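You operate a simulated robot arm through the tools that you are given. There is no shell and no other tool. Be economical: measure what you need, move in short steps, check, and stop when the job is done.

You are at the controls of a simulated robot arm. One attempt, no reset.

## Task
Rinse the blue glass cold, tip it out and rack it.
Fine: tip into the basin; upright on the drying rack; tap off; leave the other glass.
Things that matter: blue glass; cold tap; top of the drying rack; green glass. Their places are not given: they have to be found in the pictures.

The check looks at the end state, three seconds after you hand in, the way a careful person would. Anything else that was tipped, shoved, dropped, spilled or broken makes it a failure.

## Robot
A 7-joint arm with a two-finger parallel gripper, fixed in place. Base frame: the origin is at the foot of the arm, x ahead of it, y to its left, z up. Units: m, rad, N and s.
With the tool pointing down near the work surface it reaches from about 0.2 to 0.74 m from the base axis. Its first joint turns from -2.897 to 2.897 rad. Payload 1.57 kg.
Tool frame: the origin (TCP) lies between the finger pads and is the grasp point; the fingertips stand 0.03 m ahead of it; z points along the fingers, y is the line along which they close. The gripper opens to 0.11 m. The fingers are 0.024 m wide and 0.012 m thick; the gripper's body (0.048 by 0.112 m) begins 0.078 m behind the TCP.
Orientation is told as [roll, pitch, yaw] about the base's x, y, z axes, in that order, counted from this pose: with the fingers straight down and closing along the base's y, the tool's x points along the base's -x, its y along +y and its z along -z.

## Interface
- The arm moves only by the tool jog_arm. Its argument "series" is a list of rows, each an object of numbers (a shift or turn left out is 0, a gripper value left out holds the last): "x", "y", "z": the shift along the base's x, y, z in m; "wx", "wy", "wz": the turn, a rotation vector about the base's x, y, z in rad; "claw": the finger opening in m, from 0 to 0.11. In form: [{"x": .., "y": .., "z": .., "wx": .., "wy": .., "wz": .., "claw": ..}, ...]. A call has 1 to 10 rows; each row shifts and turns the commanded pose from where the row before left it. Rows are played at 5 a second. More than 0.05 m and 0.15 rad between two rows, or a gripper value outside its range, and nothing of the call is played. Where a pose cannot be reached the arm comes as near as it can. A force on the tool above 40 N (or 10 N above the force at the start of the call, whichever is more), or a blocked arm, ends the call early, and 0.2 s more pass. Each finger travels about 0.045 m/s and halts on what it meets, pressing with about 37 N; the grip force reading is that of the motor and also rises with nothing between the fingers. The clock runs only during rows and for 0.2 s after the last one: add rows that do not move to give the fingers time. It gives the time, the measured TCP pose, the force on the tool (base axes), the opening and the grip force at its end, in the units of the frame above (readings bear some noise), and new pictures: "views" is both (left out), scene, wrist or none.
- Cameras (640 x 400 px; columns grow to the right, rows downward): "scene" is fixed at [0.2225, -0.4992, 1.4921]; the picture's right is [0.87, -0.49, 0.00], its down [-0.30, -0.53, -0.79] and it looks along [0.39, 0.69, -0.61] (base axes); focal length 280 px, centre (320, 200). "wrist" rides on the gripper at [-0.036, 0, -0.08] in the tool frame; the picture's right is [0.00, -1.00, 0.00], its down [0.97, 0.00, -0.24] and it looks along [0.24, 0.00, 0.97] (tool axes); focal length 218 px, centre (320, 200).
- lift_body(by): slides the trunk up (or, below 0, down) by that many m; the arm rides with it, the base frame stays. It gives what a move gives, with no picture.
- probe_pixels(camera, pixels): for up to 12 pixels [column, row] of the newest picture of that camera ("zoom" is the newest enlarged one), the place [x, y, z] in the base frame of the surface seen there, good to about 0.002 m. It takes no simulated time.
- enlarge(camera, box): a new picture of the part [left, top, right, bottom] of that camera's present view, enlarged. It takes no simulated time.
- hand_in(): hands the job in; it is judged then, once.

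Work in short steps. Measure before you move; look again where a grasp or a placing could have gone wrong, and mend it. You have 80 turns and 150 pictures in all, those below and enlarged ones among them. Open the gripper and draw the arm clear of the work before you hand the job in, unless the task says otherwise; then end with one line.

The tools are called as a command line: name --argument value ..., lists and objects as JSON in quotes. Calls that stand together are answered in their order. jog_arm: Moves the arm, as the interface text tells. Its arguments: {"type":"object","properties":{"series":{"type":"array","items":{"type":"object","properties":{"x":{"type":"number"},"y":{"type":"number"},"z":{"type":"number"},"wx":{"type":"number"},"wy":{"type":"number"},"wz":{"type":"number"},"claw":{"type":"number"}}}},"views":{"type":"string","enum":["both","scene","wrist","none"]}},"required":["series"]} The other tools are called the same way: lift_body (by) slides the trunk up or down; probe_pixels (camera, pixels) gives the place of the surface under pixels of a picture; enlarge (camera, box) takes an enlarged picture of a part of a camera's view; hand_in () hands the job in.

At the start:

```text
time_s: 0.0
ee_pos: [0.3371, 0.1595, 1.253]
ee_rot: [0.0, 0.0, 0.0]
wrist_force: [1.0, 0.6, 0.7]
width: 0.1099
grip_force: 0.0
trunk travel left (down, up): [-0.525, 0.065]
```

scene: 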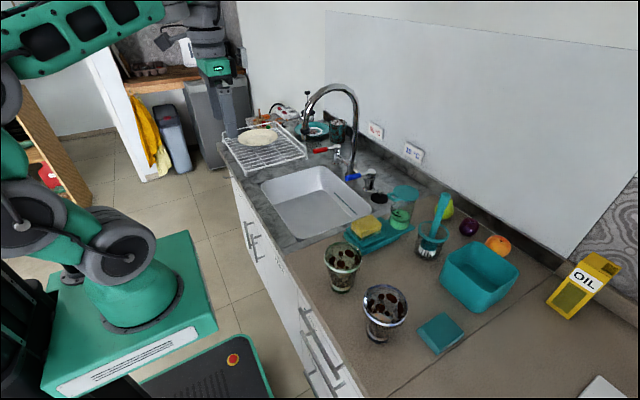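
wrist: 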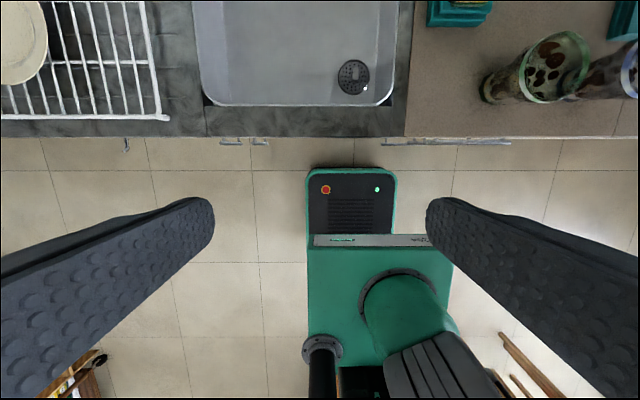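

I'll enlarge the glasses (around 340,265 and 385,310) and the tap (around 340,150) to identify them.

enlarge --camera "scene" --box '[300, 180, 460, 360]'

enlarge --camera "scene" --box '[220, 70, 420, 220]'

```text
2.22 times, centred on (380, 270) of scene
```

zoom: 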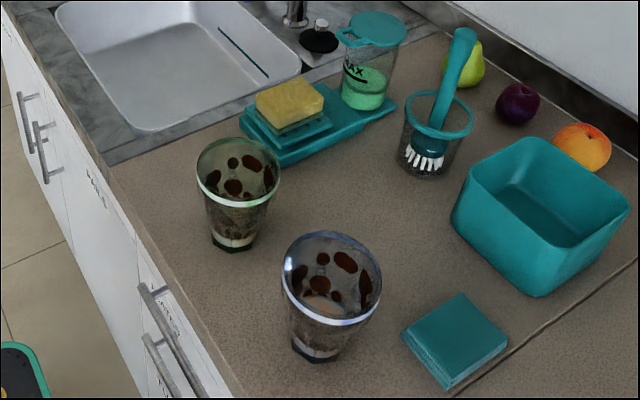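

```text
2.67 times, centred on (320, 145) of scene
```

zoom: 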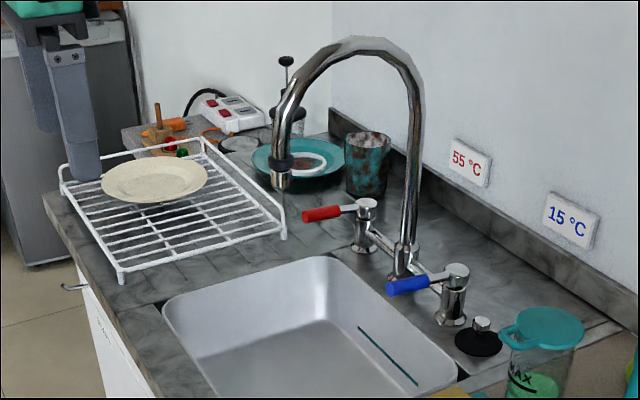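

The near glass, with its rim at about (385,295), has a bluish rim. The one at (343,255) is green. The blue lever at zoom (405,285) is cold, since the 15 °C sign is beside it. I'll probe both areas.

probe_pixels --camera "zoom" --pixels '[[388, 290], [408, 285], [428, 279], [458, 270], [452, 318], [280, 182], [280, 165], [404, 262], [412, 100], [350, 40], [305, 214], [365, 203]]'

probe_pixels --camera "scene" --pixels '[[364, 297], [407, 297], [386, 286], [384, 325], [378, 340], [330, 254], [361, 255], [342, 243], [341, 290], [400, 350], [420, 300], [360, 320]]'

probe_pixels --camera "zoom" --pixels '[[120, 270], [284, 235], [204, 145], [64, 190], [190, 225], [155, 180], [235, 210], [210, 240], [165, 300], [330, 260], [455, 375], [300, 340]]'

```text
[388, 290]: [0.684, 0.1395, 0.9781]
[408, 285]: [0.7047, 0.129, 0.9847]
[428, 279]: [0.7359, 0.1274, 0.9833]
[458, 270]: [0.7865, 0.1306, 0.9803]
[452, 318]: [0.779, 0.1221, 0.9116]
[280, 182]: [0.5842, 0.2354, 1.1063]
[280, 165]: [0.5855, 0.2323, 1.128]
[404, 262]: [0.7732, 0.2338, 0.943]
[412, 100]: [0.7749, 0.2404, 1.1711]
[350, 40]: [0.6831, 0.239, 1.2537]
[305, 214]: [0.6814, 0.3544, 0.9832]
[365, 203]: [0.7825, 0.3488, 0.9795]
```

```text
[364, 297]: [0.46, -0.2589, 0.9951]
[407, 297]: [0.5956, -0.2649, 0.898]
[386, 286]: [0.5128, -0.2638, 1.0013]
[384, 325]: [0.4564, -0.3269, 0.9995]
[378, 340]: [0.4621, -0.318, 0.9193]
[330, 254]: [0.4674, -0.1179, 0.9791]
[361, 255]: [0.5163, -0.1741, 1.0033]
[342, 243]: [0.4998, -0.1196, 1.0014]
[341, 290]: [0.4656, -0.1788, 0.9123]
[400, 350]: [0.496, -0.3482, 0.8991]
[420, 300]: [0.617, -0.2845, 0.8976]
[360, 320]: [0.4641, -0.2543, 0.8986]
```

```text
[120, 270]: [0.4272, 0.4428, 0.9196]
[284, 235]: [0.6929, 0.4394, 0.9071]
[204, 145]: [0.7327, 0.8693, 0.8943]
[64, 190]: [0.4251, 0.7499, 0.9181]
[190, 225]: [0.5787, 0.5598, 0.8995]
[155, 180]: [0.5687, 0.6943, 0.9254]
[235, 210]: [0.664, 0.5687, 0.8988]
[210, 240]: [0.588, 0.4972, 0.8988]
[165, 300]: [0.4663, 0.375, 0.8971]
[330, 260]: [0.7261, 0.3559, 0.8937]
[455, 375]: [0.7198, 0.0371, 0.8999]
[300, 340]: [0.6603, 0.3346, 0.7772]
```

The blue glass is centred near (0.485, -0.295), with its rim at z≈1.0. The cold lever tip is at about (0.684, 0.137, 0.98) and its post is at (0.787, 0.13). The spout is at (0.585, 0.235) with its outlet near z≈1.10. I'll pitch the tool toward horizontal, which suits both the lever and the glass.

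jog_arm --series '[{"x": 0.02, "wy": -0.15, "claw": 0.06}, {"x": 0.02, "wy": -0.15}, {"x": 0.02, "wy": -0.15}, {"x": 0.02, "wy": -0.15}, {"x": 0.02, "wy": -0.15}, {"x": 0.02, "wy": -0.15, "y": -0.01}, {"x": 0.02, "wy": -0.15, "y": -0.01}, {"x": 0.02, "wy": -0.15, "y": -0.01}]'

enlarge --camera "scene" --box '[310, 110, 410, 210]'

```text
time_s: 1.6
ee_pos: [0.3982, 0.1913, 1.3432]
ee_rot: [-0.013, -0.717, 0.289]
wrist_force: [0.3, 1.2, -0.5]
width: 0.0598
grip_force: 0.0
out of reach, approached as far as the arm can: row 4, 5, 6, 7
trunk travel left (down, up): [-0.525, 0.065]
stopped in row 7: the arm was blocked; the commanded pose is now the measured one
```

scene: 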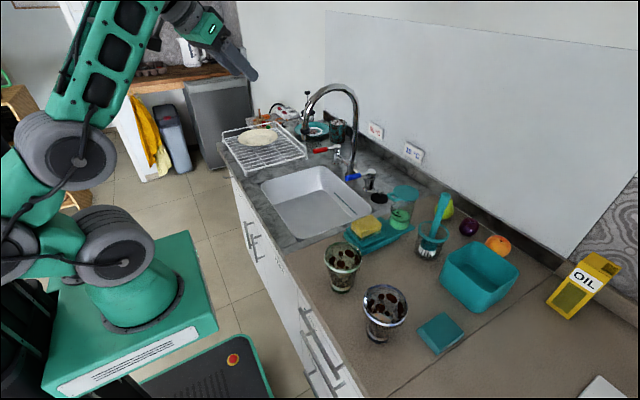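
wrist: 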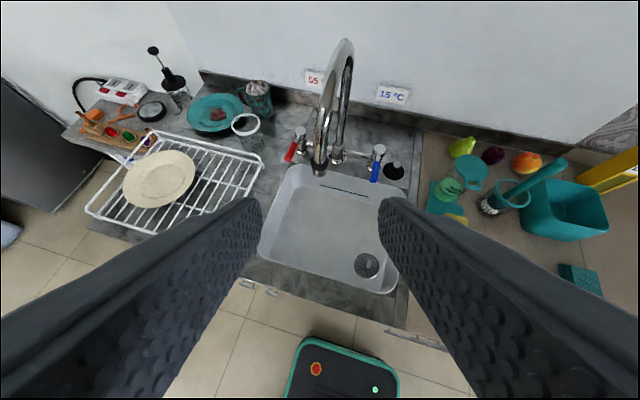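

```text
4.00 times, centred on (360, 160) of scene
```

zoom: 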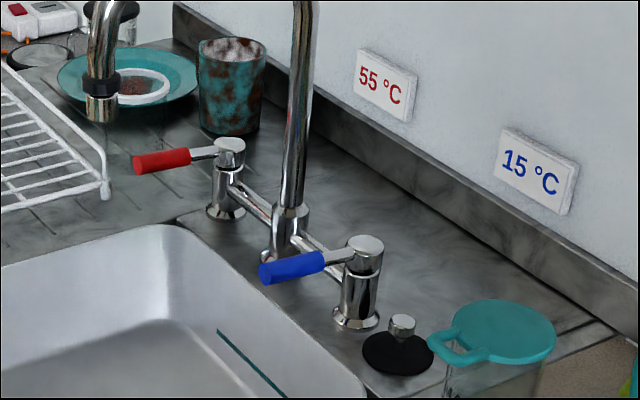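

The arm runs out of joint range when folded this close in. I'll probe the arm's foot height to see whether lowering the trunk will help.

probe_pixels --camera "scene" --pixels '[[140, 315], [190, 310], [120, 245], [75, 150], [205, 20], [245, 65], [110, 80]]'

probe_pixels --camera "zoom" --pixels '[[265, 272], [290, 266], [318, 260], [345, 254], [364, 245], [358, 310], [102, 118], [100, 85], [104, 150], [356, 280]]'

```text
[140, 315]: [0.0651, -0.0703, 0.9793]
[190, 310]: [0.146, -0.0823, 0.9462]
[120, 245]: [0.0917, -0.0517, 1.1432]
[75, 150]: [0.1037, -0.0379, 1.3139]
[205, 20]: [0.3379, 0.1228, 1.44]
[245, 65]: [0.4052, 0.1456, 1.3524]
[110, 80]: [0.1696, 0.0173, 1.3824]
```

```text
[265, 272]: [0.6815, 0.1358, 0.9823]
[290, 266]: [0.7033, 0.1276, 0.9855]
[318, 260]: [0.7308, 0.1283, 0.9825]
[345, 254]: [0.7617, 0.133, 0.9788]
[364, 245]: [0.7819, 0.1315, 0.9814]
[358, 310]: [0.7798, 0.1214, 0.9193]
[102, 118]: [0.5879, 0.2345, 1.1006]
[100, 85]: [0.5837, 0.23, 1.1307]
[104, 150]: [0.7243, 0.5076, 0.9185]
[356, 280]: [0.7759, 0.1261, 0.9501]
```

The arm's foot is at z≈0.95, about level with the counter, so horizontal tool poses need a lower trunk. I'll lower it 0.25 m, which puts the TCP at about 1.09, still clear of everything.

lift_body --by -0.25

jog_arm --series '[{"z": 0.04, "y": -0.02, "wz": -0.1}, {"z": 0.04, "y": -0.02, "wz": -0.1}, {"z": 0.03, "y": -0.02, "wz": -0.09}, {"x": 0.02, "wy": -0.1}, {"x": 0.02, "wy": -0.1}, {"x": 0.02, "wy": -0.1}]'

```text
time_s: 3.9
ee_pos: [0.4264, 0.1999, 1.034]
ee_rot: [-0.023, -0.562, 0.295]
wrist_force: [-0.7, 0.9, -0.3]
width: 0.0601
grip_force: 0.1
trunk travel left (down, up): [-0.281, 0.309]
stopped: the arm was blocked; the commanded pose is now the measured one
```

```text
time_s: 5.3
ee_pos: [0.4639, 0.1354, 1.2059]
ee_rot: [-0.024, -0.838, 0.006]
wrist_force: [0.2, 0.2, -0.2]
width: 0.06
grip_force: 0.1
out of reach, approached as far as the arm can: row 5, 6
trunk travel left (down, up): [-0.281, 0.309]
```

scene: 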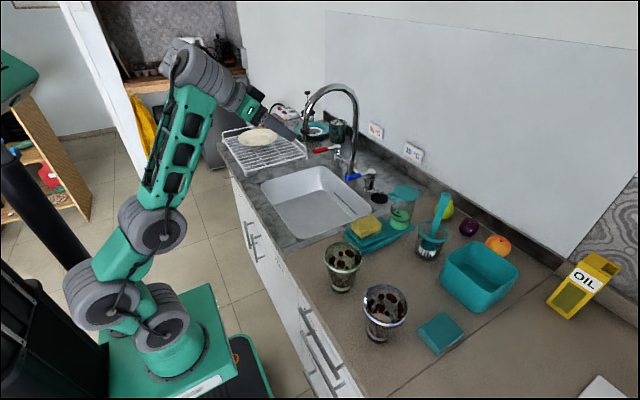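
wrist: 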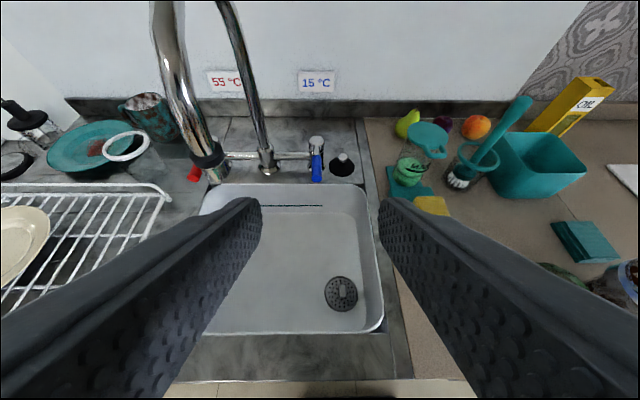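

The blue lever is at wrist (316,165), straight ahead at y≈0.13. I'll move forward and down with the fingers straddling the lever line, and stop short of it.

jog_arm --series '[{"x": 0.03, "z": -0.02}, {"x": 0.03, "z": -0.03}, {"x": 0.03, "z": -0.03}, {"x": 0.03, "z": -0.03, "wy": -0.05}, {"x": 0.02, "z": -0.03, "wy": -0.05}, {"wy": -0.05}, {}]'

```text
time_s: 6.9
ee_pos: [0.6267, 0.148, 1.1958]
ee_rot: [-0.026, -0.957, 0.008]
wrist_force: [-0.5, 0.5, 0.6]
width: 0.0599
grip_force: 0.1
out of reach, approached as far as the arm can: row 1, 2, 3, 4, 5, 6
trunk travel left (down, up): [-0.281, 0.309]
```

scene: 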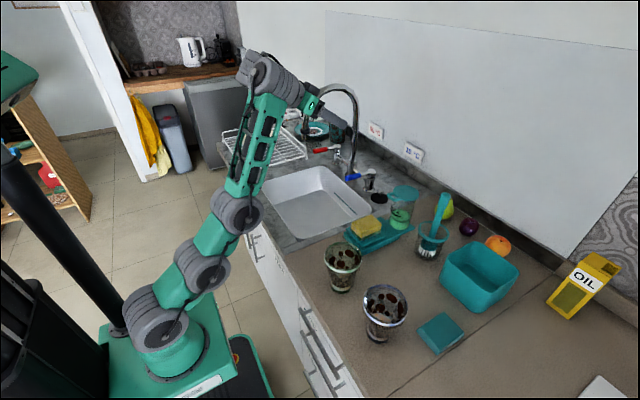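
wrist: 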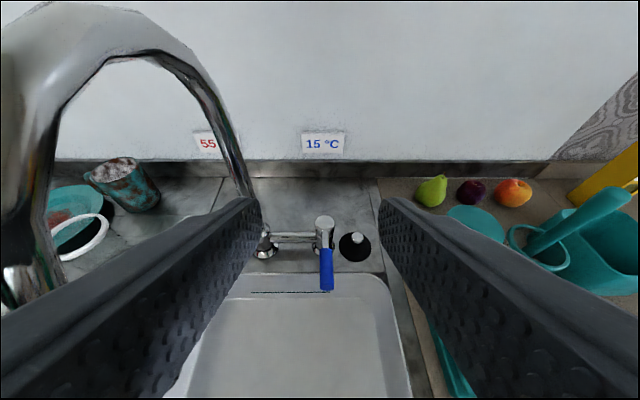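

The remaining height is blocked by the wrist's joint limit at this pitch. I'll shift 1.5 cm away from the spout, then lower the trunk 0.13 m so the arm rides down to z≈1.065.

jog_arm --series '[{"y": -0.016}, {"x": -0.02}]' --views "none"

lift_body --by -0.13

jog_arm --series '[{}]'

```text
time_s: 7.5
ee_pos: [0.6187, 0.1373, 1.208]
ee_rot: [-0.027, -0.954, 0.008]
wrist_force: [-0.3, -0.2, -1.6]
width: 0.0602
grip_force: 0.1
out of reach, approached as far as the arm can: row 1, 2
trunk travel left (down, up): [-0.281, 0.309]
```

```text
time_s: 9.1
ee_pos: [0.6198, 0.1385, 1.0781]
ee_rot: [-0.028, -0.956, 0.007]
wrist_force: [-0.2, 0.2, -0.8]
width: 0.0598
grip_force: 0.1
trunk travel left (down, up): [-0.151, 0.439]
```

```text
time_s: 9.5
ee_pos: [0.618, 0.1377, 1.0783]
ee_rot: [-0.027, -0.956, 0.007]
wrist_force: [0.3, -0.2, -0.5]
width: 0.06
grip_force: 0.0
trunk travel left (down, up): [-0.151, 0.439]
```

scene: 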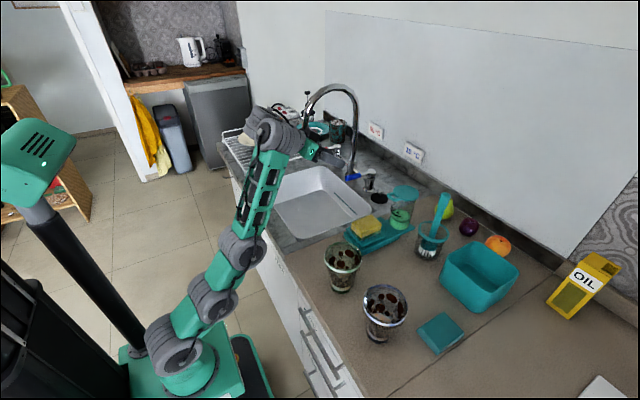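
wrist: 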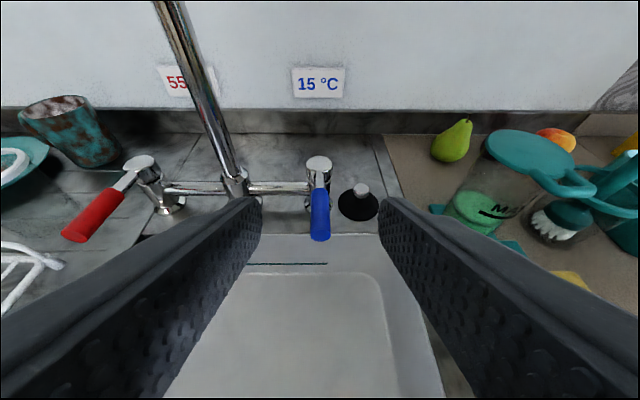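

The lever sits centred between the fingers at (320,215). I'll advance and descend so they straddle the lever end, easing the pitch a little.

jog_arm --series '[{"x": 0.012, "z": -0.02, "wy": 0.03}, {"x": 0.015, "z": -0.02, "wy": 0.03}, {"x": 0.015, "z": -0.02, "wy": 0.03}, {"x": 0.015, "z": -0.015, "wy": 0.03}, {"x": 0.01, "z": -0.013, "wy": 0.03}, {}]'

```text
time_s: 10.9
ee_pos: [0.6741, 0.1356, 0.997]
ee_rot: [-0.025, -0.803, 0.007]
wrist_force: [0.2, 0.5, 1.0]
width: 0.0599
grip_force: 0.0
out of reach, approached as far as the arm can: row 4
trunk travel left (down, up): [-0.151, 0.439]
```

scene: 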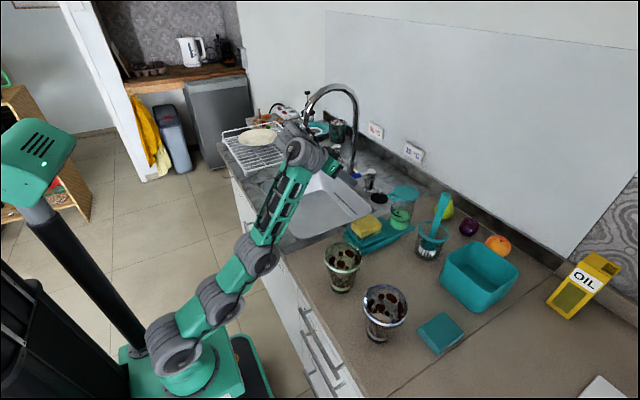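
wrist: 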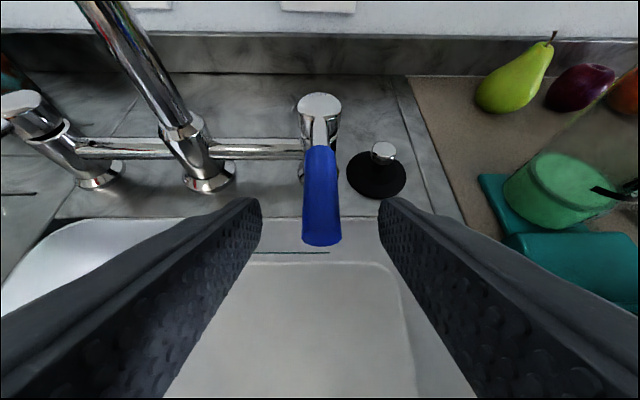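

The lever end at (320,240) is nearly between the fingertips. I'll probe the jar and mat on the right for clearance before swinging.

probe_pixels --camera "wrist" --pixels '[[520, 185], [500, 180], [560, 240], [320, 240], [320, 160], [375, 170], [520, 245], [590, 130]]'

jog_arm --series '[{"x": 0.012, "z": -0.005}, {"x": 0.012, "z": -0.005}, {}]' --views "wrist"

```text
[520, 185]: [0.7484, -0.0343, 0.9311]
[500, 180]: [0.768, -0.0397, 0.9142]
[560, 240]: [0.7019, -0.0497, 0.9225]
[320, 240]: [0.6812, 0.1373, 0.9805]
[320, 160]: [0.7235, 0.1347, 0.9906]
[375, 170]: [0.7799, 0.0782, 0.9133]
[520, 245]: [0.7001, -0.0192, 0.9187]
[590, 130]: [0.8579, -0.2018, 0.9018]
```

```text
time_s: 11.7
ee_pos: [0.6752, 0.1339, 0.9927]
ee_rot: [-0.023, -0.805, 0.006]
wrist_force: [-0.2, -0.2, -0.5]
width: 0.0598
grip_force: 0.0
out of reach, approached as far as the arm can: row 1, 2
trunk travel left (down, up): [-0.151, 0.439]
```

wrist: 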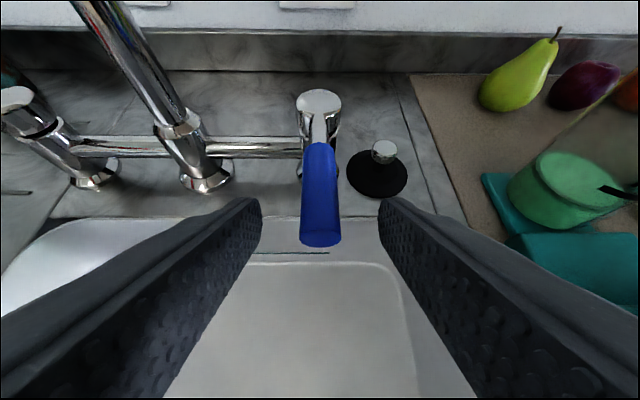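

Forward reach is limited at this pitch, so I'll relax the pitch slightly while pushing forward to get more overlap on the lever.

jog_arm --series '[{"x": 0.008, "z": -0.002, "wy": 0.08}, {"x": 0.008, "wy": 0.08}, {}]' --views "wrist"

```text
time_s: 12.5
ee_pos: [0.6836, 0.1349, 0.9911]
ee_rot: [-0.025, -0.725, 0.005]
wrist_force: [-0.5, 0.3, 0.5]
width: 0.0602
grip_force: 0.0
out of reach, approached as far as the arm can: row 2
trunk travel left (down, up): [-0.151, 0.439]
```

wrist: 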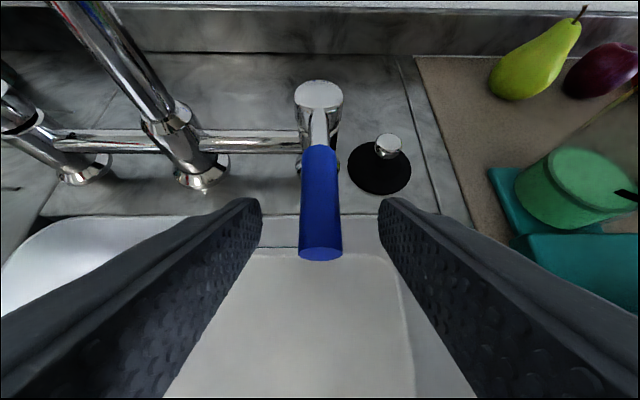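

The fingers overlap the lever end by about 2 cm. I'll sweep toward -y to swing it and watch the force.

jog_arm --series '[{"y": -0.012}, {"y": -0.012}, {"y": -0.012}, {"y": -0.01}, {"y": -0.01}]'

```text
time_s: 13.7
ee_pos: [0.6843, 0.0788, 0.9907]
ee_rot: [-0.026, -0.728, 0.004]
wrist_force: [-0.3, 0.5, -0.1]
width: 0.0601
grip_force: 0.1
trunk travel left (down, up): [-0.151, 0.439]
```

scene: 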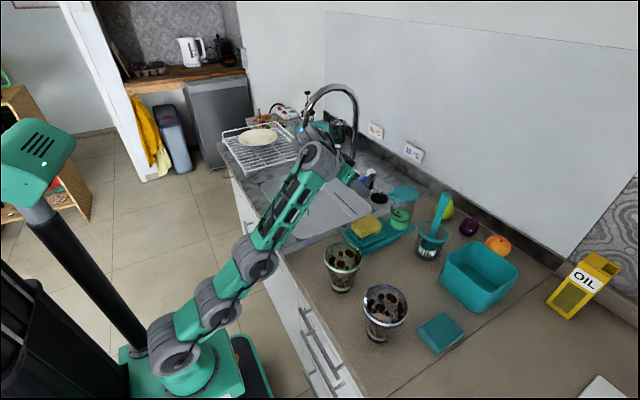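
wrist: 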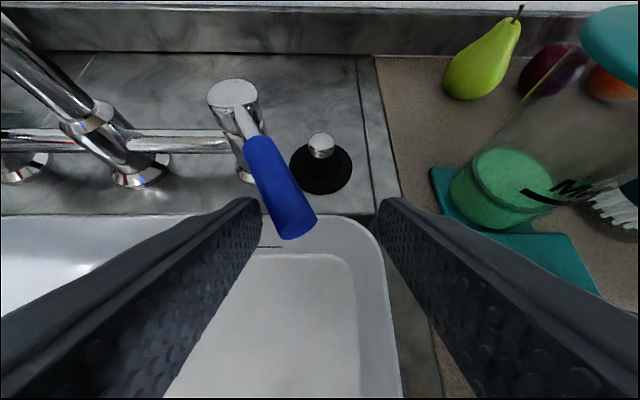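

The lever swings freely about the post, about 25° so far. I'll push 2 cm more and then check the spout for water.

jog_arm --series '[{"y": -0.01}, {"y": -0.01}, {"y": 0.015}]' --views "wrist"

enlarge --camera "scene" --box '[250, 70, 410, 250]'

```text
time_s: 14.5
ee_pos: [0.6841, 0.0749, 0.9906]
ee_rot: [-0.024, -0.726, 0.005]
wrist_force: [0.9, -0.1, 0.2]
width: 0.0602
grip_force: 0.1
trunk travel left (down, up): [-0.151, 0.439]
```

wrist: 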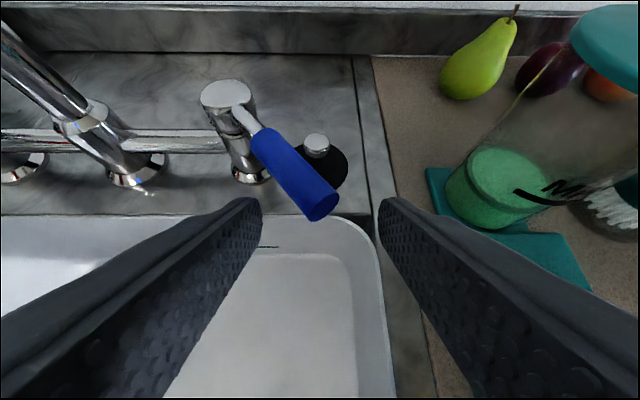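

```text
2.22 times, centred on (330, 160) of scene
```

zoom: 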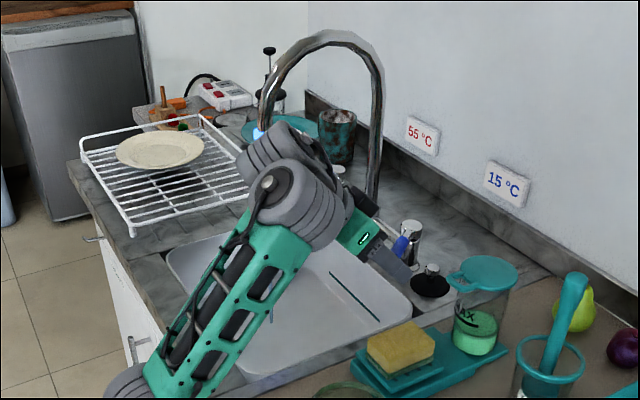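

A bright blue spot at the spout suggests water is running. I'll retreat back and up to leave the lever and confirm it.

jog_arm --series '[{"x": -0.03, "z": 0.02}, {"x": -0.03, "z": 0.03}, {"x": -0.03, "z": 0.04}, {"x": -0.03, "z": 0.04}, {"x": -0.03, "z": 0.04, "y": -0.03}, {"x": -0.02, "z": 0.04, "y": -0.04}, {"y": -0.05}, {"y": -0.05}]'

enlarge --camera "scene" --box '[250, 70, 410, 250]'

```text
refused: row 5 steps farther than a row can; nothing moved
```

```text
2.22 times, centred on (330, 160) of scene
```

zoom: 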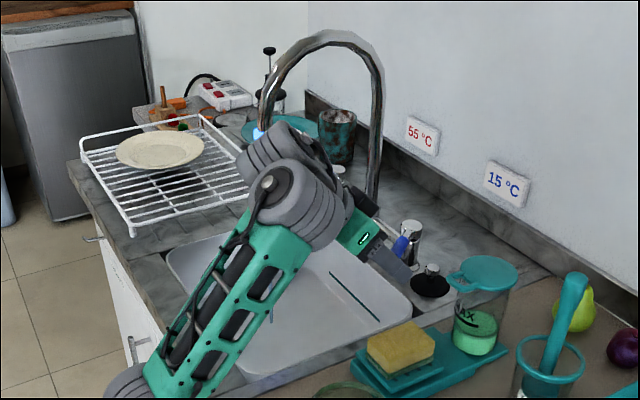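

One step was too large, so I'm sending the same retreat again with smaller steps.

jog_arm --series '[{"x": -0.03, "z": 0.02}, {"x": -0.03, "z": 0.03}, {"x": -0.025, "z": 0.04}, {"x": -0.025, "z": 0.04}, {"x": -0.02, "z": 0.03, "y": -0.03}, {"x": -0.02, "z": 0.03, "y": -0.03}, {"y": -0.045, "wz": -0.1}, {"y": -0.045, "wz": -0.1}]'

enlarge --camera "scene" --box '[250, 70, 410, 250]'

```text
time_s: 16.3
ee_pos: [0.53, -0.0755, 1.1732]
ee_rot: [-0.026, -0.725, -0.196]
wrist_force: [-0.8, 0.1, -0.6]
width: 0.0601
grip_force: 0.1
out of reach, approached as far as the arm can: row 6
trunk travel left (down, up): [-0.151, 0.439]
```

scene: 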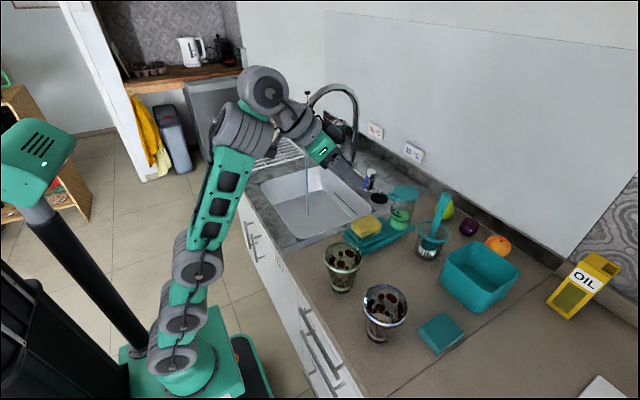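
wrist: 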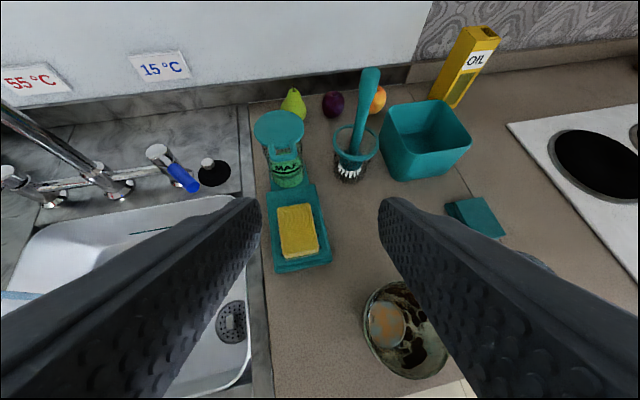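

```text
2.22 times, centred on (330, 160) of scene
```

zoom: 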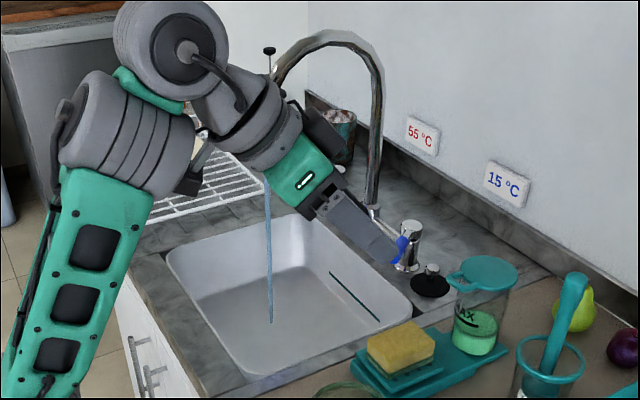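

Water is running into the basin from the spout. I'll open wide and swing toward the blue glass, staying high, with the tool radial to it (yaw about -0.54).

jog_arm --series '[{"x": -0.018, "y": -0.039, "wz": -0.07, "claw": 0.11}, {"x": -0.018, "y": -0.039, "wz": -0.07}, {"x": -0.018, "y": -0.039, "wz": -0.07}, {"x": -0.018, "y": -0.039, "wz": -0.07}, {"x": -0.018, "y": -0.039, "wz": -0.065}, {}]'

```text
time_s: 17.7
ee_pos: [0.4401, -0.2718, 1.1749]
ee_rot: [-0.024, -0.726, -0.539]
wrist_force: [0.1, -1.1, -0.5]
width: 0.11
grip_force: 0.0
trunk travel left (down, up): [-0.151, 0.439]
```

scene: 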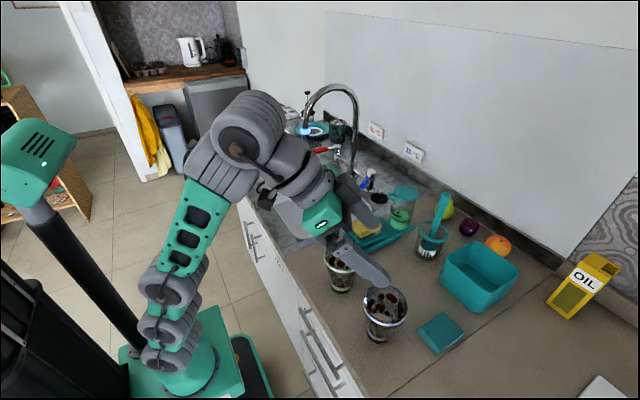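
wrist: 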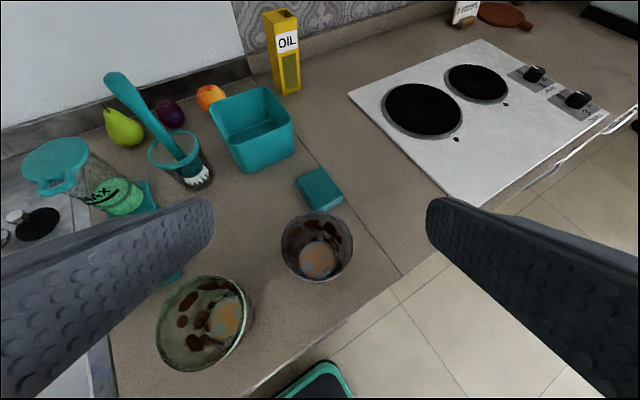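

The blue glass is centred at about (317,247) in the wrist view. I'll probe its rim and base for an accurate centre.

probe_pixels --camera "wrist" --pixels '[[283, 245], [351, 245], [317, 214], [318, 281], [295, 222], [340, 222], [318, 260], [160, 320], [246, 320], [203, 279]]'

enlarge --camera "wrist" --box '[240, 200, 400, 300]'

```text
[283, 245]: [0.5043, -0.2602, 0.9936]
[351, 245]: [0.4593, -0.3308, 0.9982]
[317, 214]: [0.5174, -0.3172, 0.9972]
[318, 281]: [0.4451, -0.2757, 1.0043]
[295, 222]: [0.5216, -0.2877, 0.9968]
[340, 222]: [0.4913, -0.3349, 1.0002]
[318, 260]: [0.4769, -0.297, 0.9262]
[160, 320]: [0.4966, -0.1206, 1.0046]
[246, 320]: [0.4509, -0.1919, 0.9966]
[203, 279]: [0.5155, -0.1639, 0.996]
```

```text
4.00 times, centred on (320, 250) of wrist
```

zoom: 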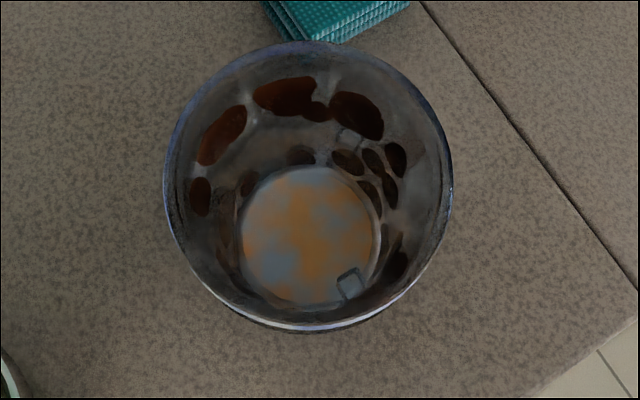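

The glass centre is (0.481, -0.296), its rim radius 0.042 and its rim z≈1.0. I'll back off radially, lower the trunk, then pitch toward horizontal.

jog_arm --series '[{"x": -0.025, "y": 0.015, "z": 0.03}, {"x": -0.025, "y": 0.015, "z": 0.03}, {"z": 0.02}]' --views "none"

lift_body --by -0.15

jog_arm --series '[{"wx": -0.051, "wy": -0.086}, {"wx": -0.051, "wy": -0.086}, {"wx": -0.051, "wy": -0.086}, {"wx": -0.051, "wy": -0.086}, {}]'

```text
time_s: 18.5
ee_pos: [0.387, -0.2399, 1.2063]
ee_rot: [-0.023, -0.726, -0.539]
wrist_force: [-0.4, 0.3, -0.1]
width: 0.1099
grip_force: 0.1
out of reach, approached as far as the arm can: row 1, 2, 3
trunk travel left (down, up): [-0.151, 0.439]
```

```text
time_s: 20.2
ee_pos: [0.3878, -0.2407, 1.0563]
ee_rot: [-0.024, -0.726, -0.539]
wrist_force: [0.1, -0.2, -0.6]
width: 0.1099
grip_force: 0.0
trunk travel left (down, up): [-0.001, 0.589]
```

```text
time_s: 21.4
ee_pos: [0.3915, -0.2453, 1.0797]
ee_rot: [-0.021, -1.122, -0.543]
wrist_force: [0.2, -0.7, -0.3]
width: 0.1097
grip_force: 0.1
out of reach, approached as far as the arm can: row 3, 4
trunk travel left (down, up): [-0.001, 0.589]
```

scene: 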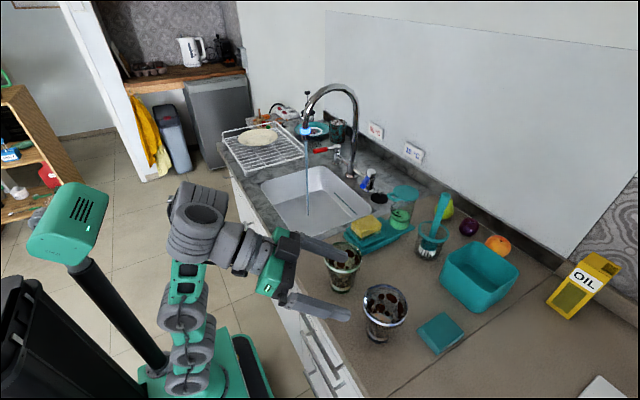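
wrist: 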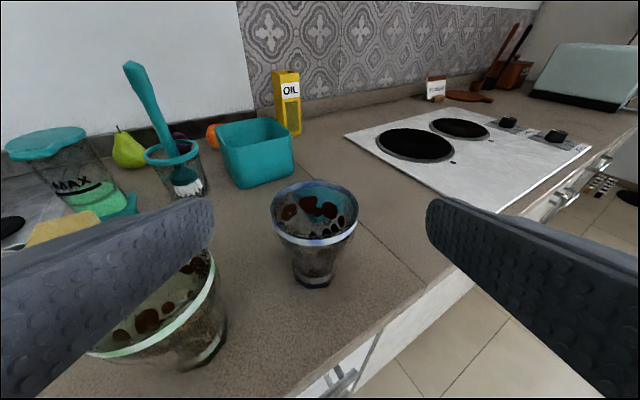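

The pitch is now about 64° from vertical, but at this yaw the left finger would pass within 1 cm of the green glass. I'll yaw back to about -0.15 and line up straight behind the blue glass.

jog_arm --series '[{"wz": 0.1, "y": -0.01}, {"wz": 0.1, "y": -0.01}, {"wz": 0.1, "y": -0.01}, {"wz": 0.09, "y": -0.007}, {}]'

```text
time_s: 22.6
ee_pos: [0.4099, -0.2467, 1.0611]
ee_rot: [-0.034, -1.126, -0.15]
wrist_force: [0.3, -0.5, 0.8]
width: 0.1101
grip_force: 0.2
out of reach, approached as far as the arm can: row 3, 4
trunk travel left (down, up): [-0.001, 0.589]
```

scene: 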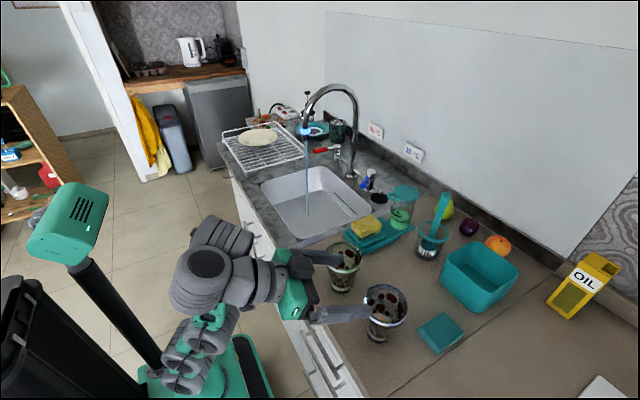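
wrist: 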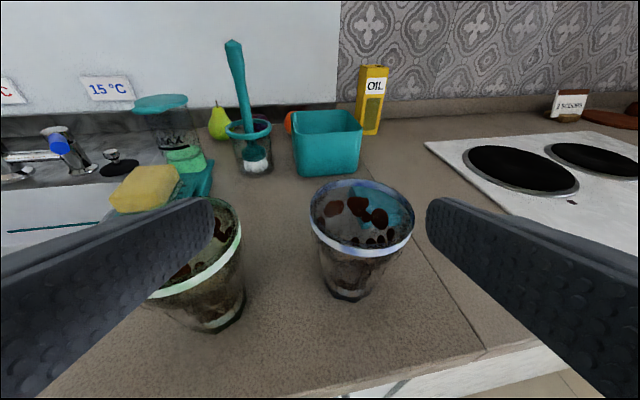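

The joint limit keeps pulling y back toward the green glass. I'll use an intermediate yaw of about -0.3 and shift to -y, staying above rim height.

jog_arm --series '[{"wz": -0.075, "y": -0.012, "z": 0.005}, {"wz": -0.075, "y": -0.013, "z": 0.005}, {"x": -0.005}, {}]'

```text
time_s: 23.6
ee_pos: [0.4054, -0.274, 1.0708]
ee_rot: [-0.02, -1.126, -0.303]
wrist_force: [0.7, -0.3, -0.5]
width: 0.1097
grip_force: 0.2
trunk travel left (down, up): [-0.001, 0.589]
```

scene: 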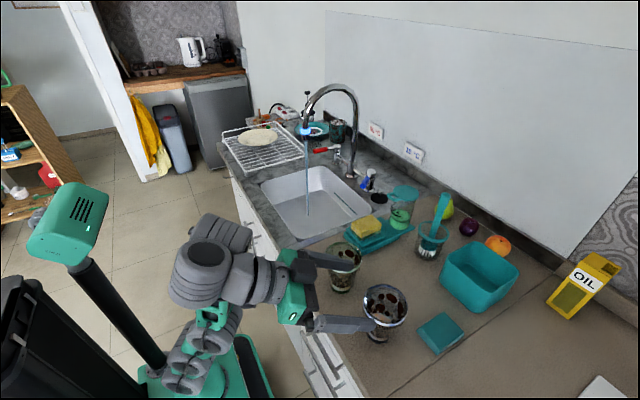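
wrist: 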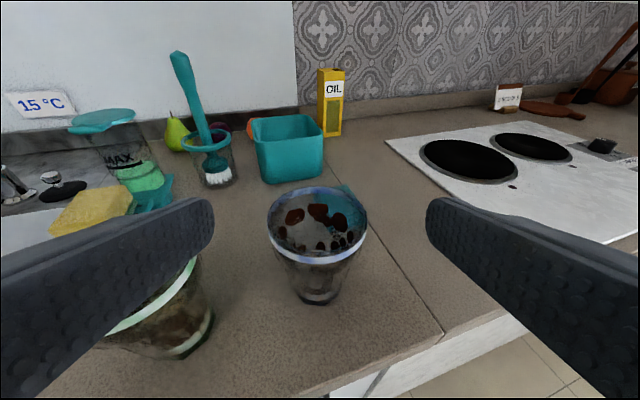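

The glass is centred between the fingers at (317,250), and the left finger is about 3 cm clear of the green glass. I'll advance and descend partway.

jog_arm --series '[{"x": 0.008, "y": -0.002, "z": -0.025}, {"x": 0.012, "y": -0.004, "z": -0.025}, {"x": 0.015, "y": -0.004, "z": -0.025}, {"x": 0.015, "y": -0.004, "z": -0.015}, {}]'

```text
time_s: 24.8
ee_pos: [0.4196, -0.2781, 1.0532]
ee_rot: [-0.019, -1.119, -0.302]
wrist_force: [0.6, 0.3, -0.4]
width: 0.11
grip_force: 0.1
out of reach, approached as far as the arm can: row 1, 2, 3, 4
trunk travel left (down, up): [-0.001, 0.589]
```

scene: 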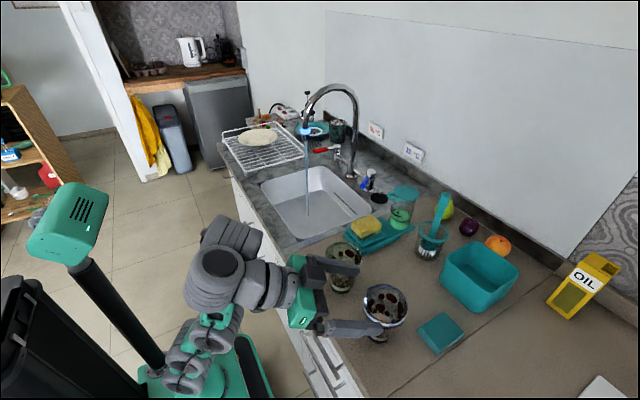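
wrist: 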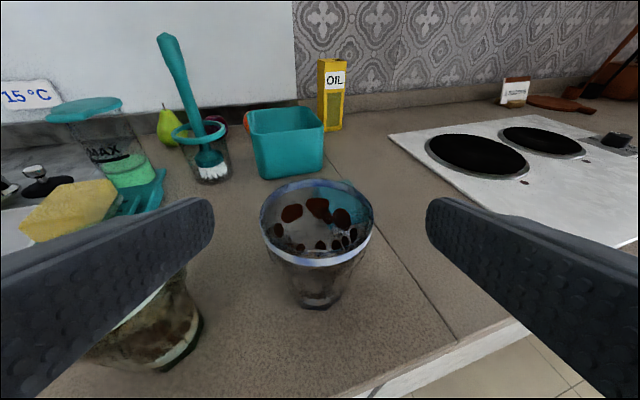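

The wrist limit needs a steeper pitch to get lower. I'll relax the pitch by about 0.3 while continuing toward the glass.

jog_arm --series '[{"x": 0.006, "y": -0.002, "z": -0.018, "wx": 0.018, "wy": 0.057}, {"x": 0.006, "y": -0.002, "z": -0.018, "wx": 0.018, "wy": 0.057}, {"x": 0.01, "y": -0.003, "z": -0.018, "wx": 0.018, "wy": 0.057}, {"x": 0.01, "y": -0.003, "z": -0.016, "wx": 0.018, "wy": 0.057}, {"x": 0.01, "y": -0.003, "wx": 0.018, "wy": 0.057}, {}]'

```text
time_s: 26.2
ee_pos: [0.4598, -0.2904, 0.9816]
ee_rot: [-0.02, -0.827, -0.305]
wrist_force: [-0.4, -0.1, 0.3]
width: 0.1102
grip_force: 0.0
trunk travel left (down, up): [-0.001, 0.589]
```

scene: 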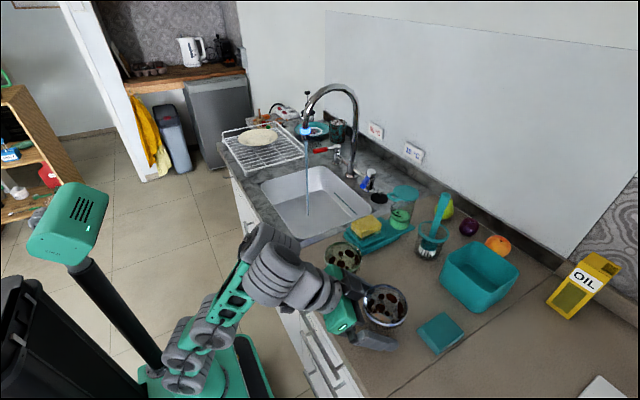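
wrist: 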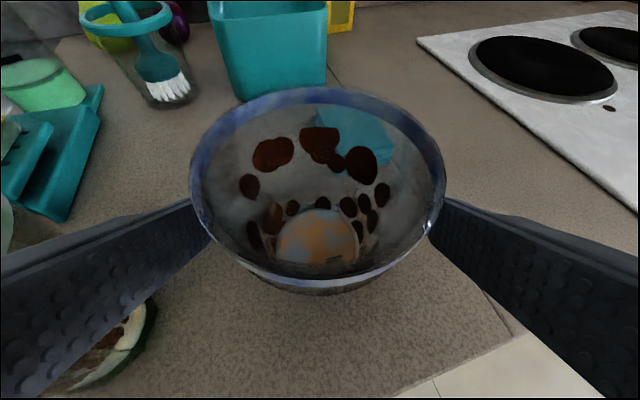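

The fingers now straddle the glass evenly at (318,190), with no limit reported. I'll do the last 2.5 cm in to the centre, then close.

jog_arm --series '[{"x": 0.01, "y": -0.003, "z": -0.012}, {"x": 0.011, "y": -0.003, "z": -0.012}, {}]' --views "wrist"

```text
time_s: 27.0
ee_pos: [0.4812, -0.296, 0.9581]
ee_rot: [-0.018, -0.826, -0.304]
wrist_force: [0.2, 0.0, -0.4]
width: 0.1101
grip_force: 0.0
trunk travel left (down, up): [-0.001, 0.589]
```

wrist: 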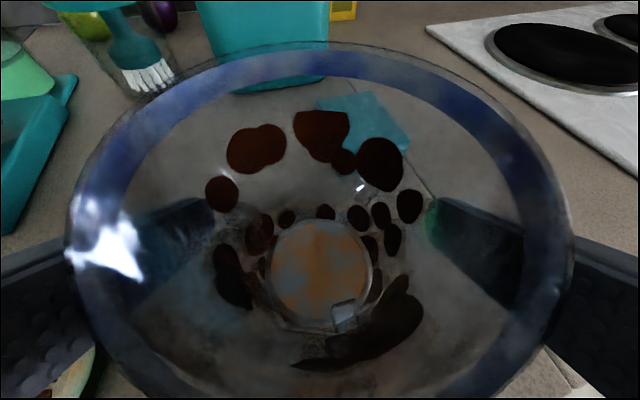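

The fingers are at mid-height on either side of the glass, which has a blue band at its rim. I'll close and allow time for the fingers to travel.

jog_arm --series '[{"claw": 0.085}, {"claw": 0.075}, {"claw": 0.065}, {"claw": 0.06}, {"claw": 0.055}, {"claw": 0.055}]' --views "wrist"

```text
time_s: 28.4
ee_pos: [0.4806, -0.2963, 0.9589]
ee_rot: [-0.019, -0.825, -0.305]
wrist_force: [1.0, -0.1, 0.8]
width: 0.0717
grip_force: 36.6
trunk travel left (down, up): [-0.001, 0.589]
```

wrist: 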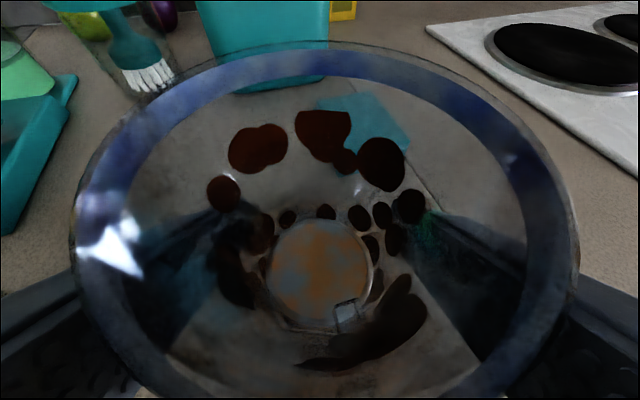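

The grip holds at 0.0717 m and 36.6 N. I'll lift straight up with the trunk, to a height that clears the green glass and the other items.

lift_body --by 0.17

jog_arm --series '[{}]'

```text
time_s: 30.4
ee_pos: [0.4822, -0.297, 1.127]
ee_rot: [-0.02, -0.825, -0.302]
wrist_force: [0.4, -0.6, -2.8]
width: 0.0716
grip_force: 36.5
trunk travel left (down, up): [-0.171, 0.419]
```

```text
time_s: 30.8
ee_pos: [0.4804, -0.2964, 1.128]
ee_rot: [-0.02, -0.826, -0.303]
wrist_force: [0.9, 0.7, -3.1]
width: 0.0713
grip_force: 37.1
trunk travel left (down, up): [-0.171, 0.419]
```

scene: 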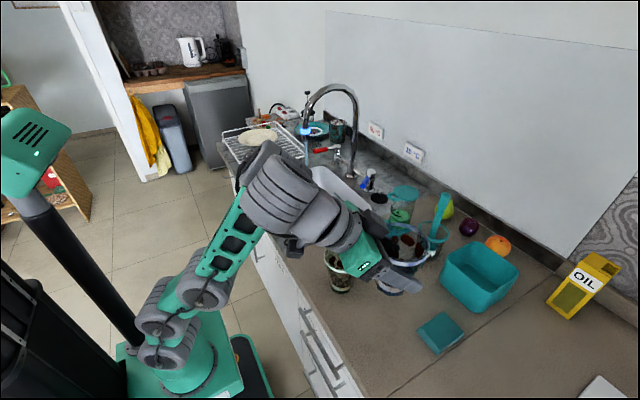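
wrist: 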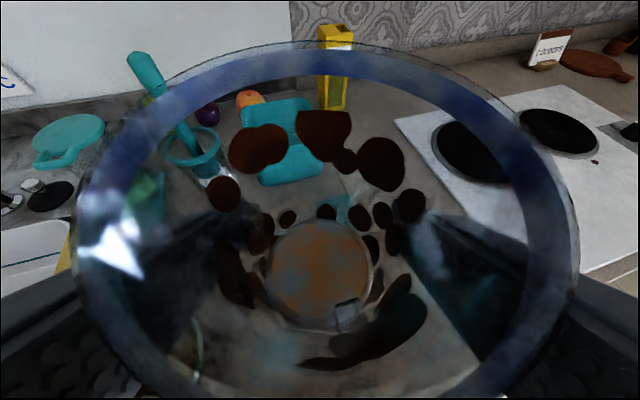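

The glass lifted cleanly and is upright. I'll sweep it over to the basin at this height, staying in front of the sponge and jar.

jog_arm --series '[{"x": 0.004, "y": 0.045, "wz": 0.05}, {"x": 0.004, "y": 0.045, "wz": 0.05}, {"x": 0.004, "y": 0.045, "wz": 0.05}, {"x": 0.004, "y": 0.045, "wz": 0.05}, {"x": 0.004, "y": 0.045, "wz": 0.05}, {"x": 0.004, "y": 0.045, "wz": 0.05}, {"x": 0.004, "y": 0.045, "wz": 0.05}, {"x": 0.004, "y": 0.045, "wz": 0.05}, {"y": 0.03}, {}]'

```text
time_s: 33.0
ee_pos: [0.5142, 0.0942, 1.127]
ee_rot: [-0.018, -0.826, 0.099]
wrist_force: [0.3, 0.7, -3.1]
width: 0.0711
grip_force: 37.2
trunk travel left (down, up): [-0.171, 0.419]
```

scene: 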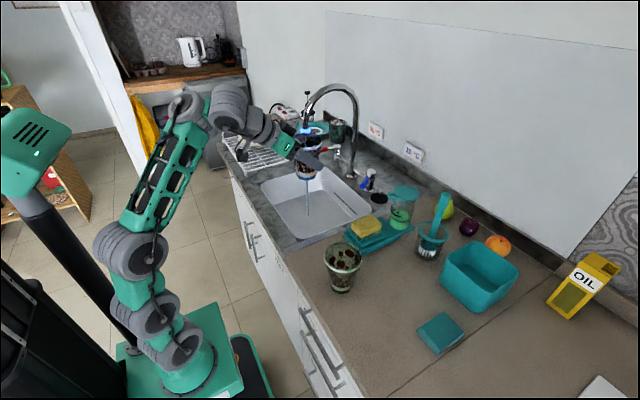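
wrist: 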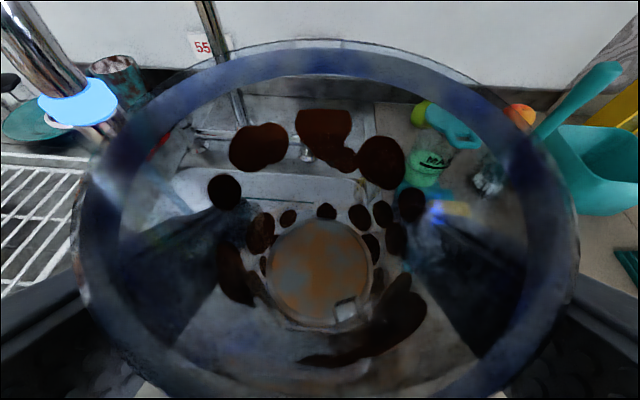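

I'll probe the stream and basin rim, then lower the trunk so the rim sits below the nozzle before sliding under it.

probe_pixels --camera "scene" --pixels '[[307, 190], [308, 205], [305, 128], [306, 133], [262, 185], [300, 238], [370, 212], [320, 168]]'

lift_body --by -0.155

jog_arm --series '[{}]'

```text
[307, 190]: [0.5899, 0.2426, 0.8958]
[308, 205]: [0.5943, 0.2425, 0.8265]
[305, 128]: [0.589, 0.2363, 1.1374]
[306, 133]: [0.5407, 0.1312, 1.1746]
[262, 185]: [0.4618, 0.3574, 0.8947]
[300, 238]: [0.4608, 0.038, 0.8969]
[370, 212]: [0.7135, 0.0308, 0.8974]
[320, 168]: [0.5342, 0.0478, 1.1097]
```

```text
time_s: 34.8
ee_pos: [0.5127, 0.0943, 0.9738]
ee_rot: [-0.02, -0.824, 0.097]
wrist_force: [0.1, -1.2, -3.4]
width: 0.0711
grip_force: 37.0
trunk travel left (down, up): [-0.016, 0.574]
```

```text
time_s: 35.1
ee_pos: [0.5145, 0.0937, 0.9723]
ee_rot: [-0.02, -0.826, 0.096]
wrist_force: [0.3, 0.4, -3.1]
width: 0.0713
grip_force: 37.4
trunk travel left (down, up): [-0.016, 0.574]
```

scene: 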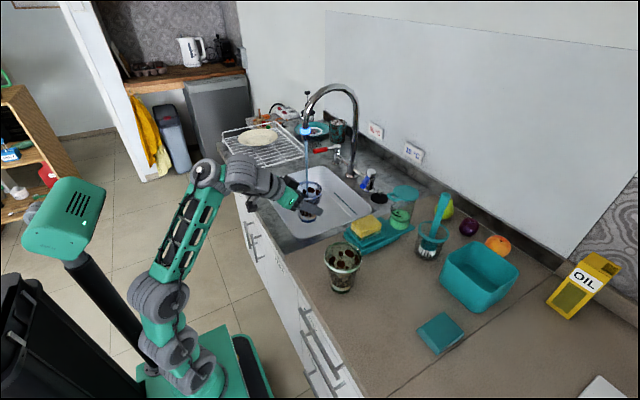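
wrist: 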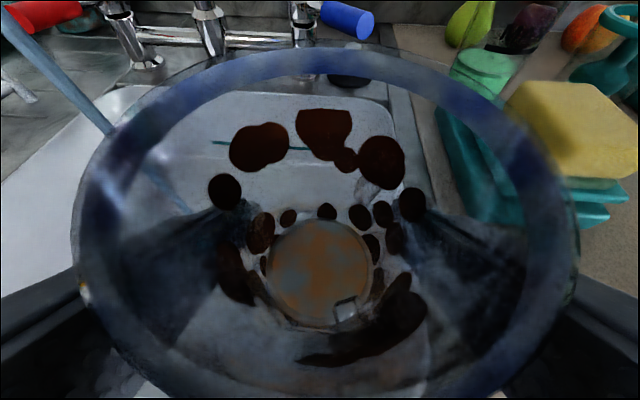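

The stream falls at (0.59, 0.24). I'll line up at y=0.242 in front of it, then slide forward so it falls into the glass mouth.

jog_arm --series '[{"y": 0.04, "wz": 0.05}, {"y": 0.04, "wz": 0.05}, {"y": 0.04, "wz": 0.05}, {"y": 0.028, "wz": 0.05}, {"x": 0.025}, {"x": 0.025}, {"x": 0.02}, {"x": 0.008}, {}]'

enlarge --camera "scene" --box '[250, 80, 390, 220]'

```text
time_s: 37.1
ee_pos: [0.5795, 0.2489, 0.9462]
ee_rot: [-0.016, -0.827, 0.294]
wrist_force: [-0.5, -0.6, -3.8]
width: 0.0712
grip_force: 36.8
out of reach, approached as far as the arm can: row 2, 3, 5, 6, 7
trunk travel left (down, up): [-0.016, 0.574]
```

scene: 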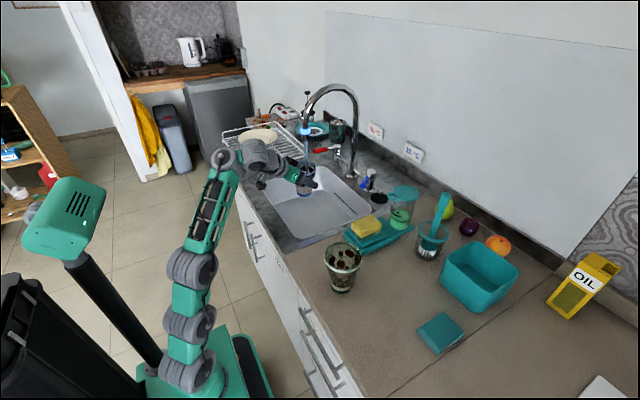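
wrist: 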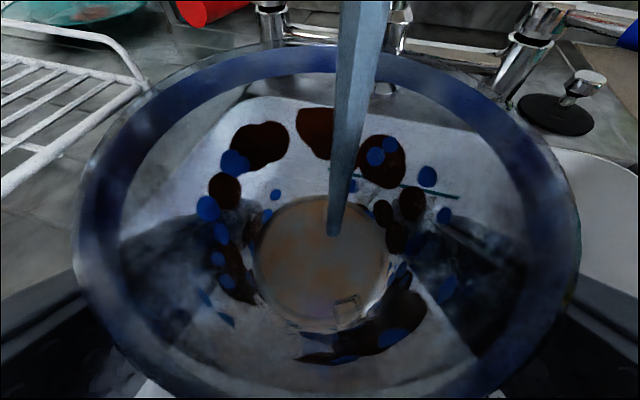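

```text
2.86 times, centred on (320, 150) of scene
```

zoom: 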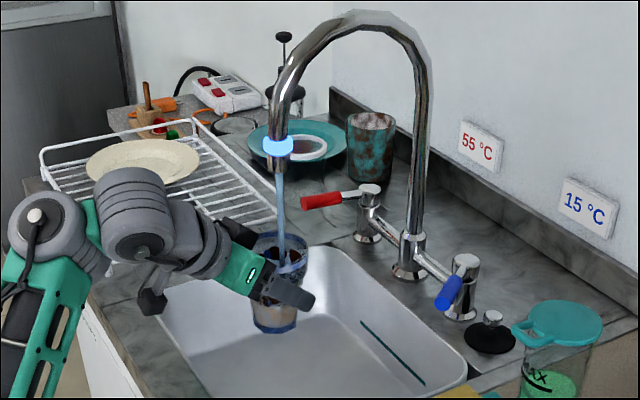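

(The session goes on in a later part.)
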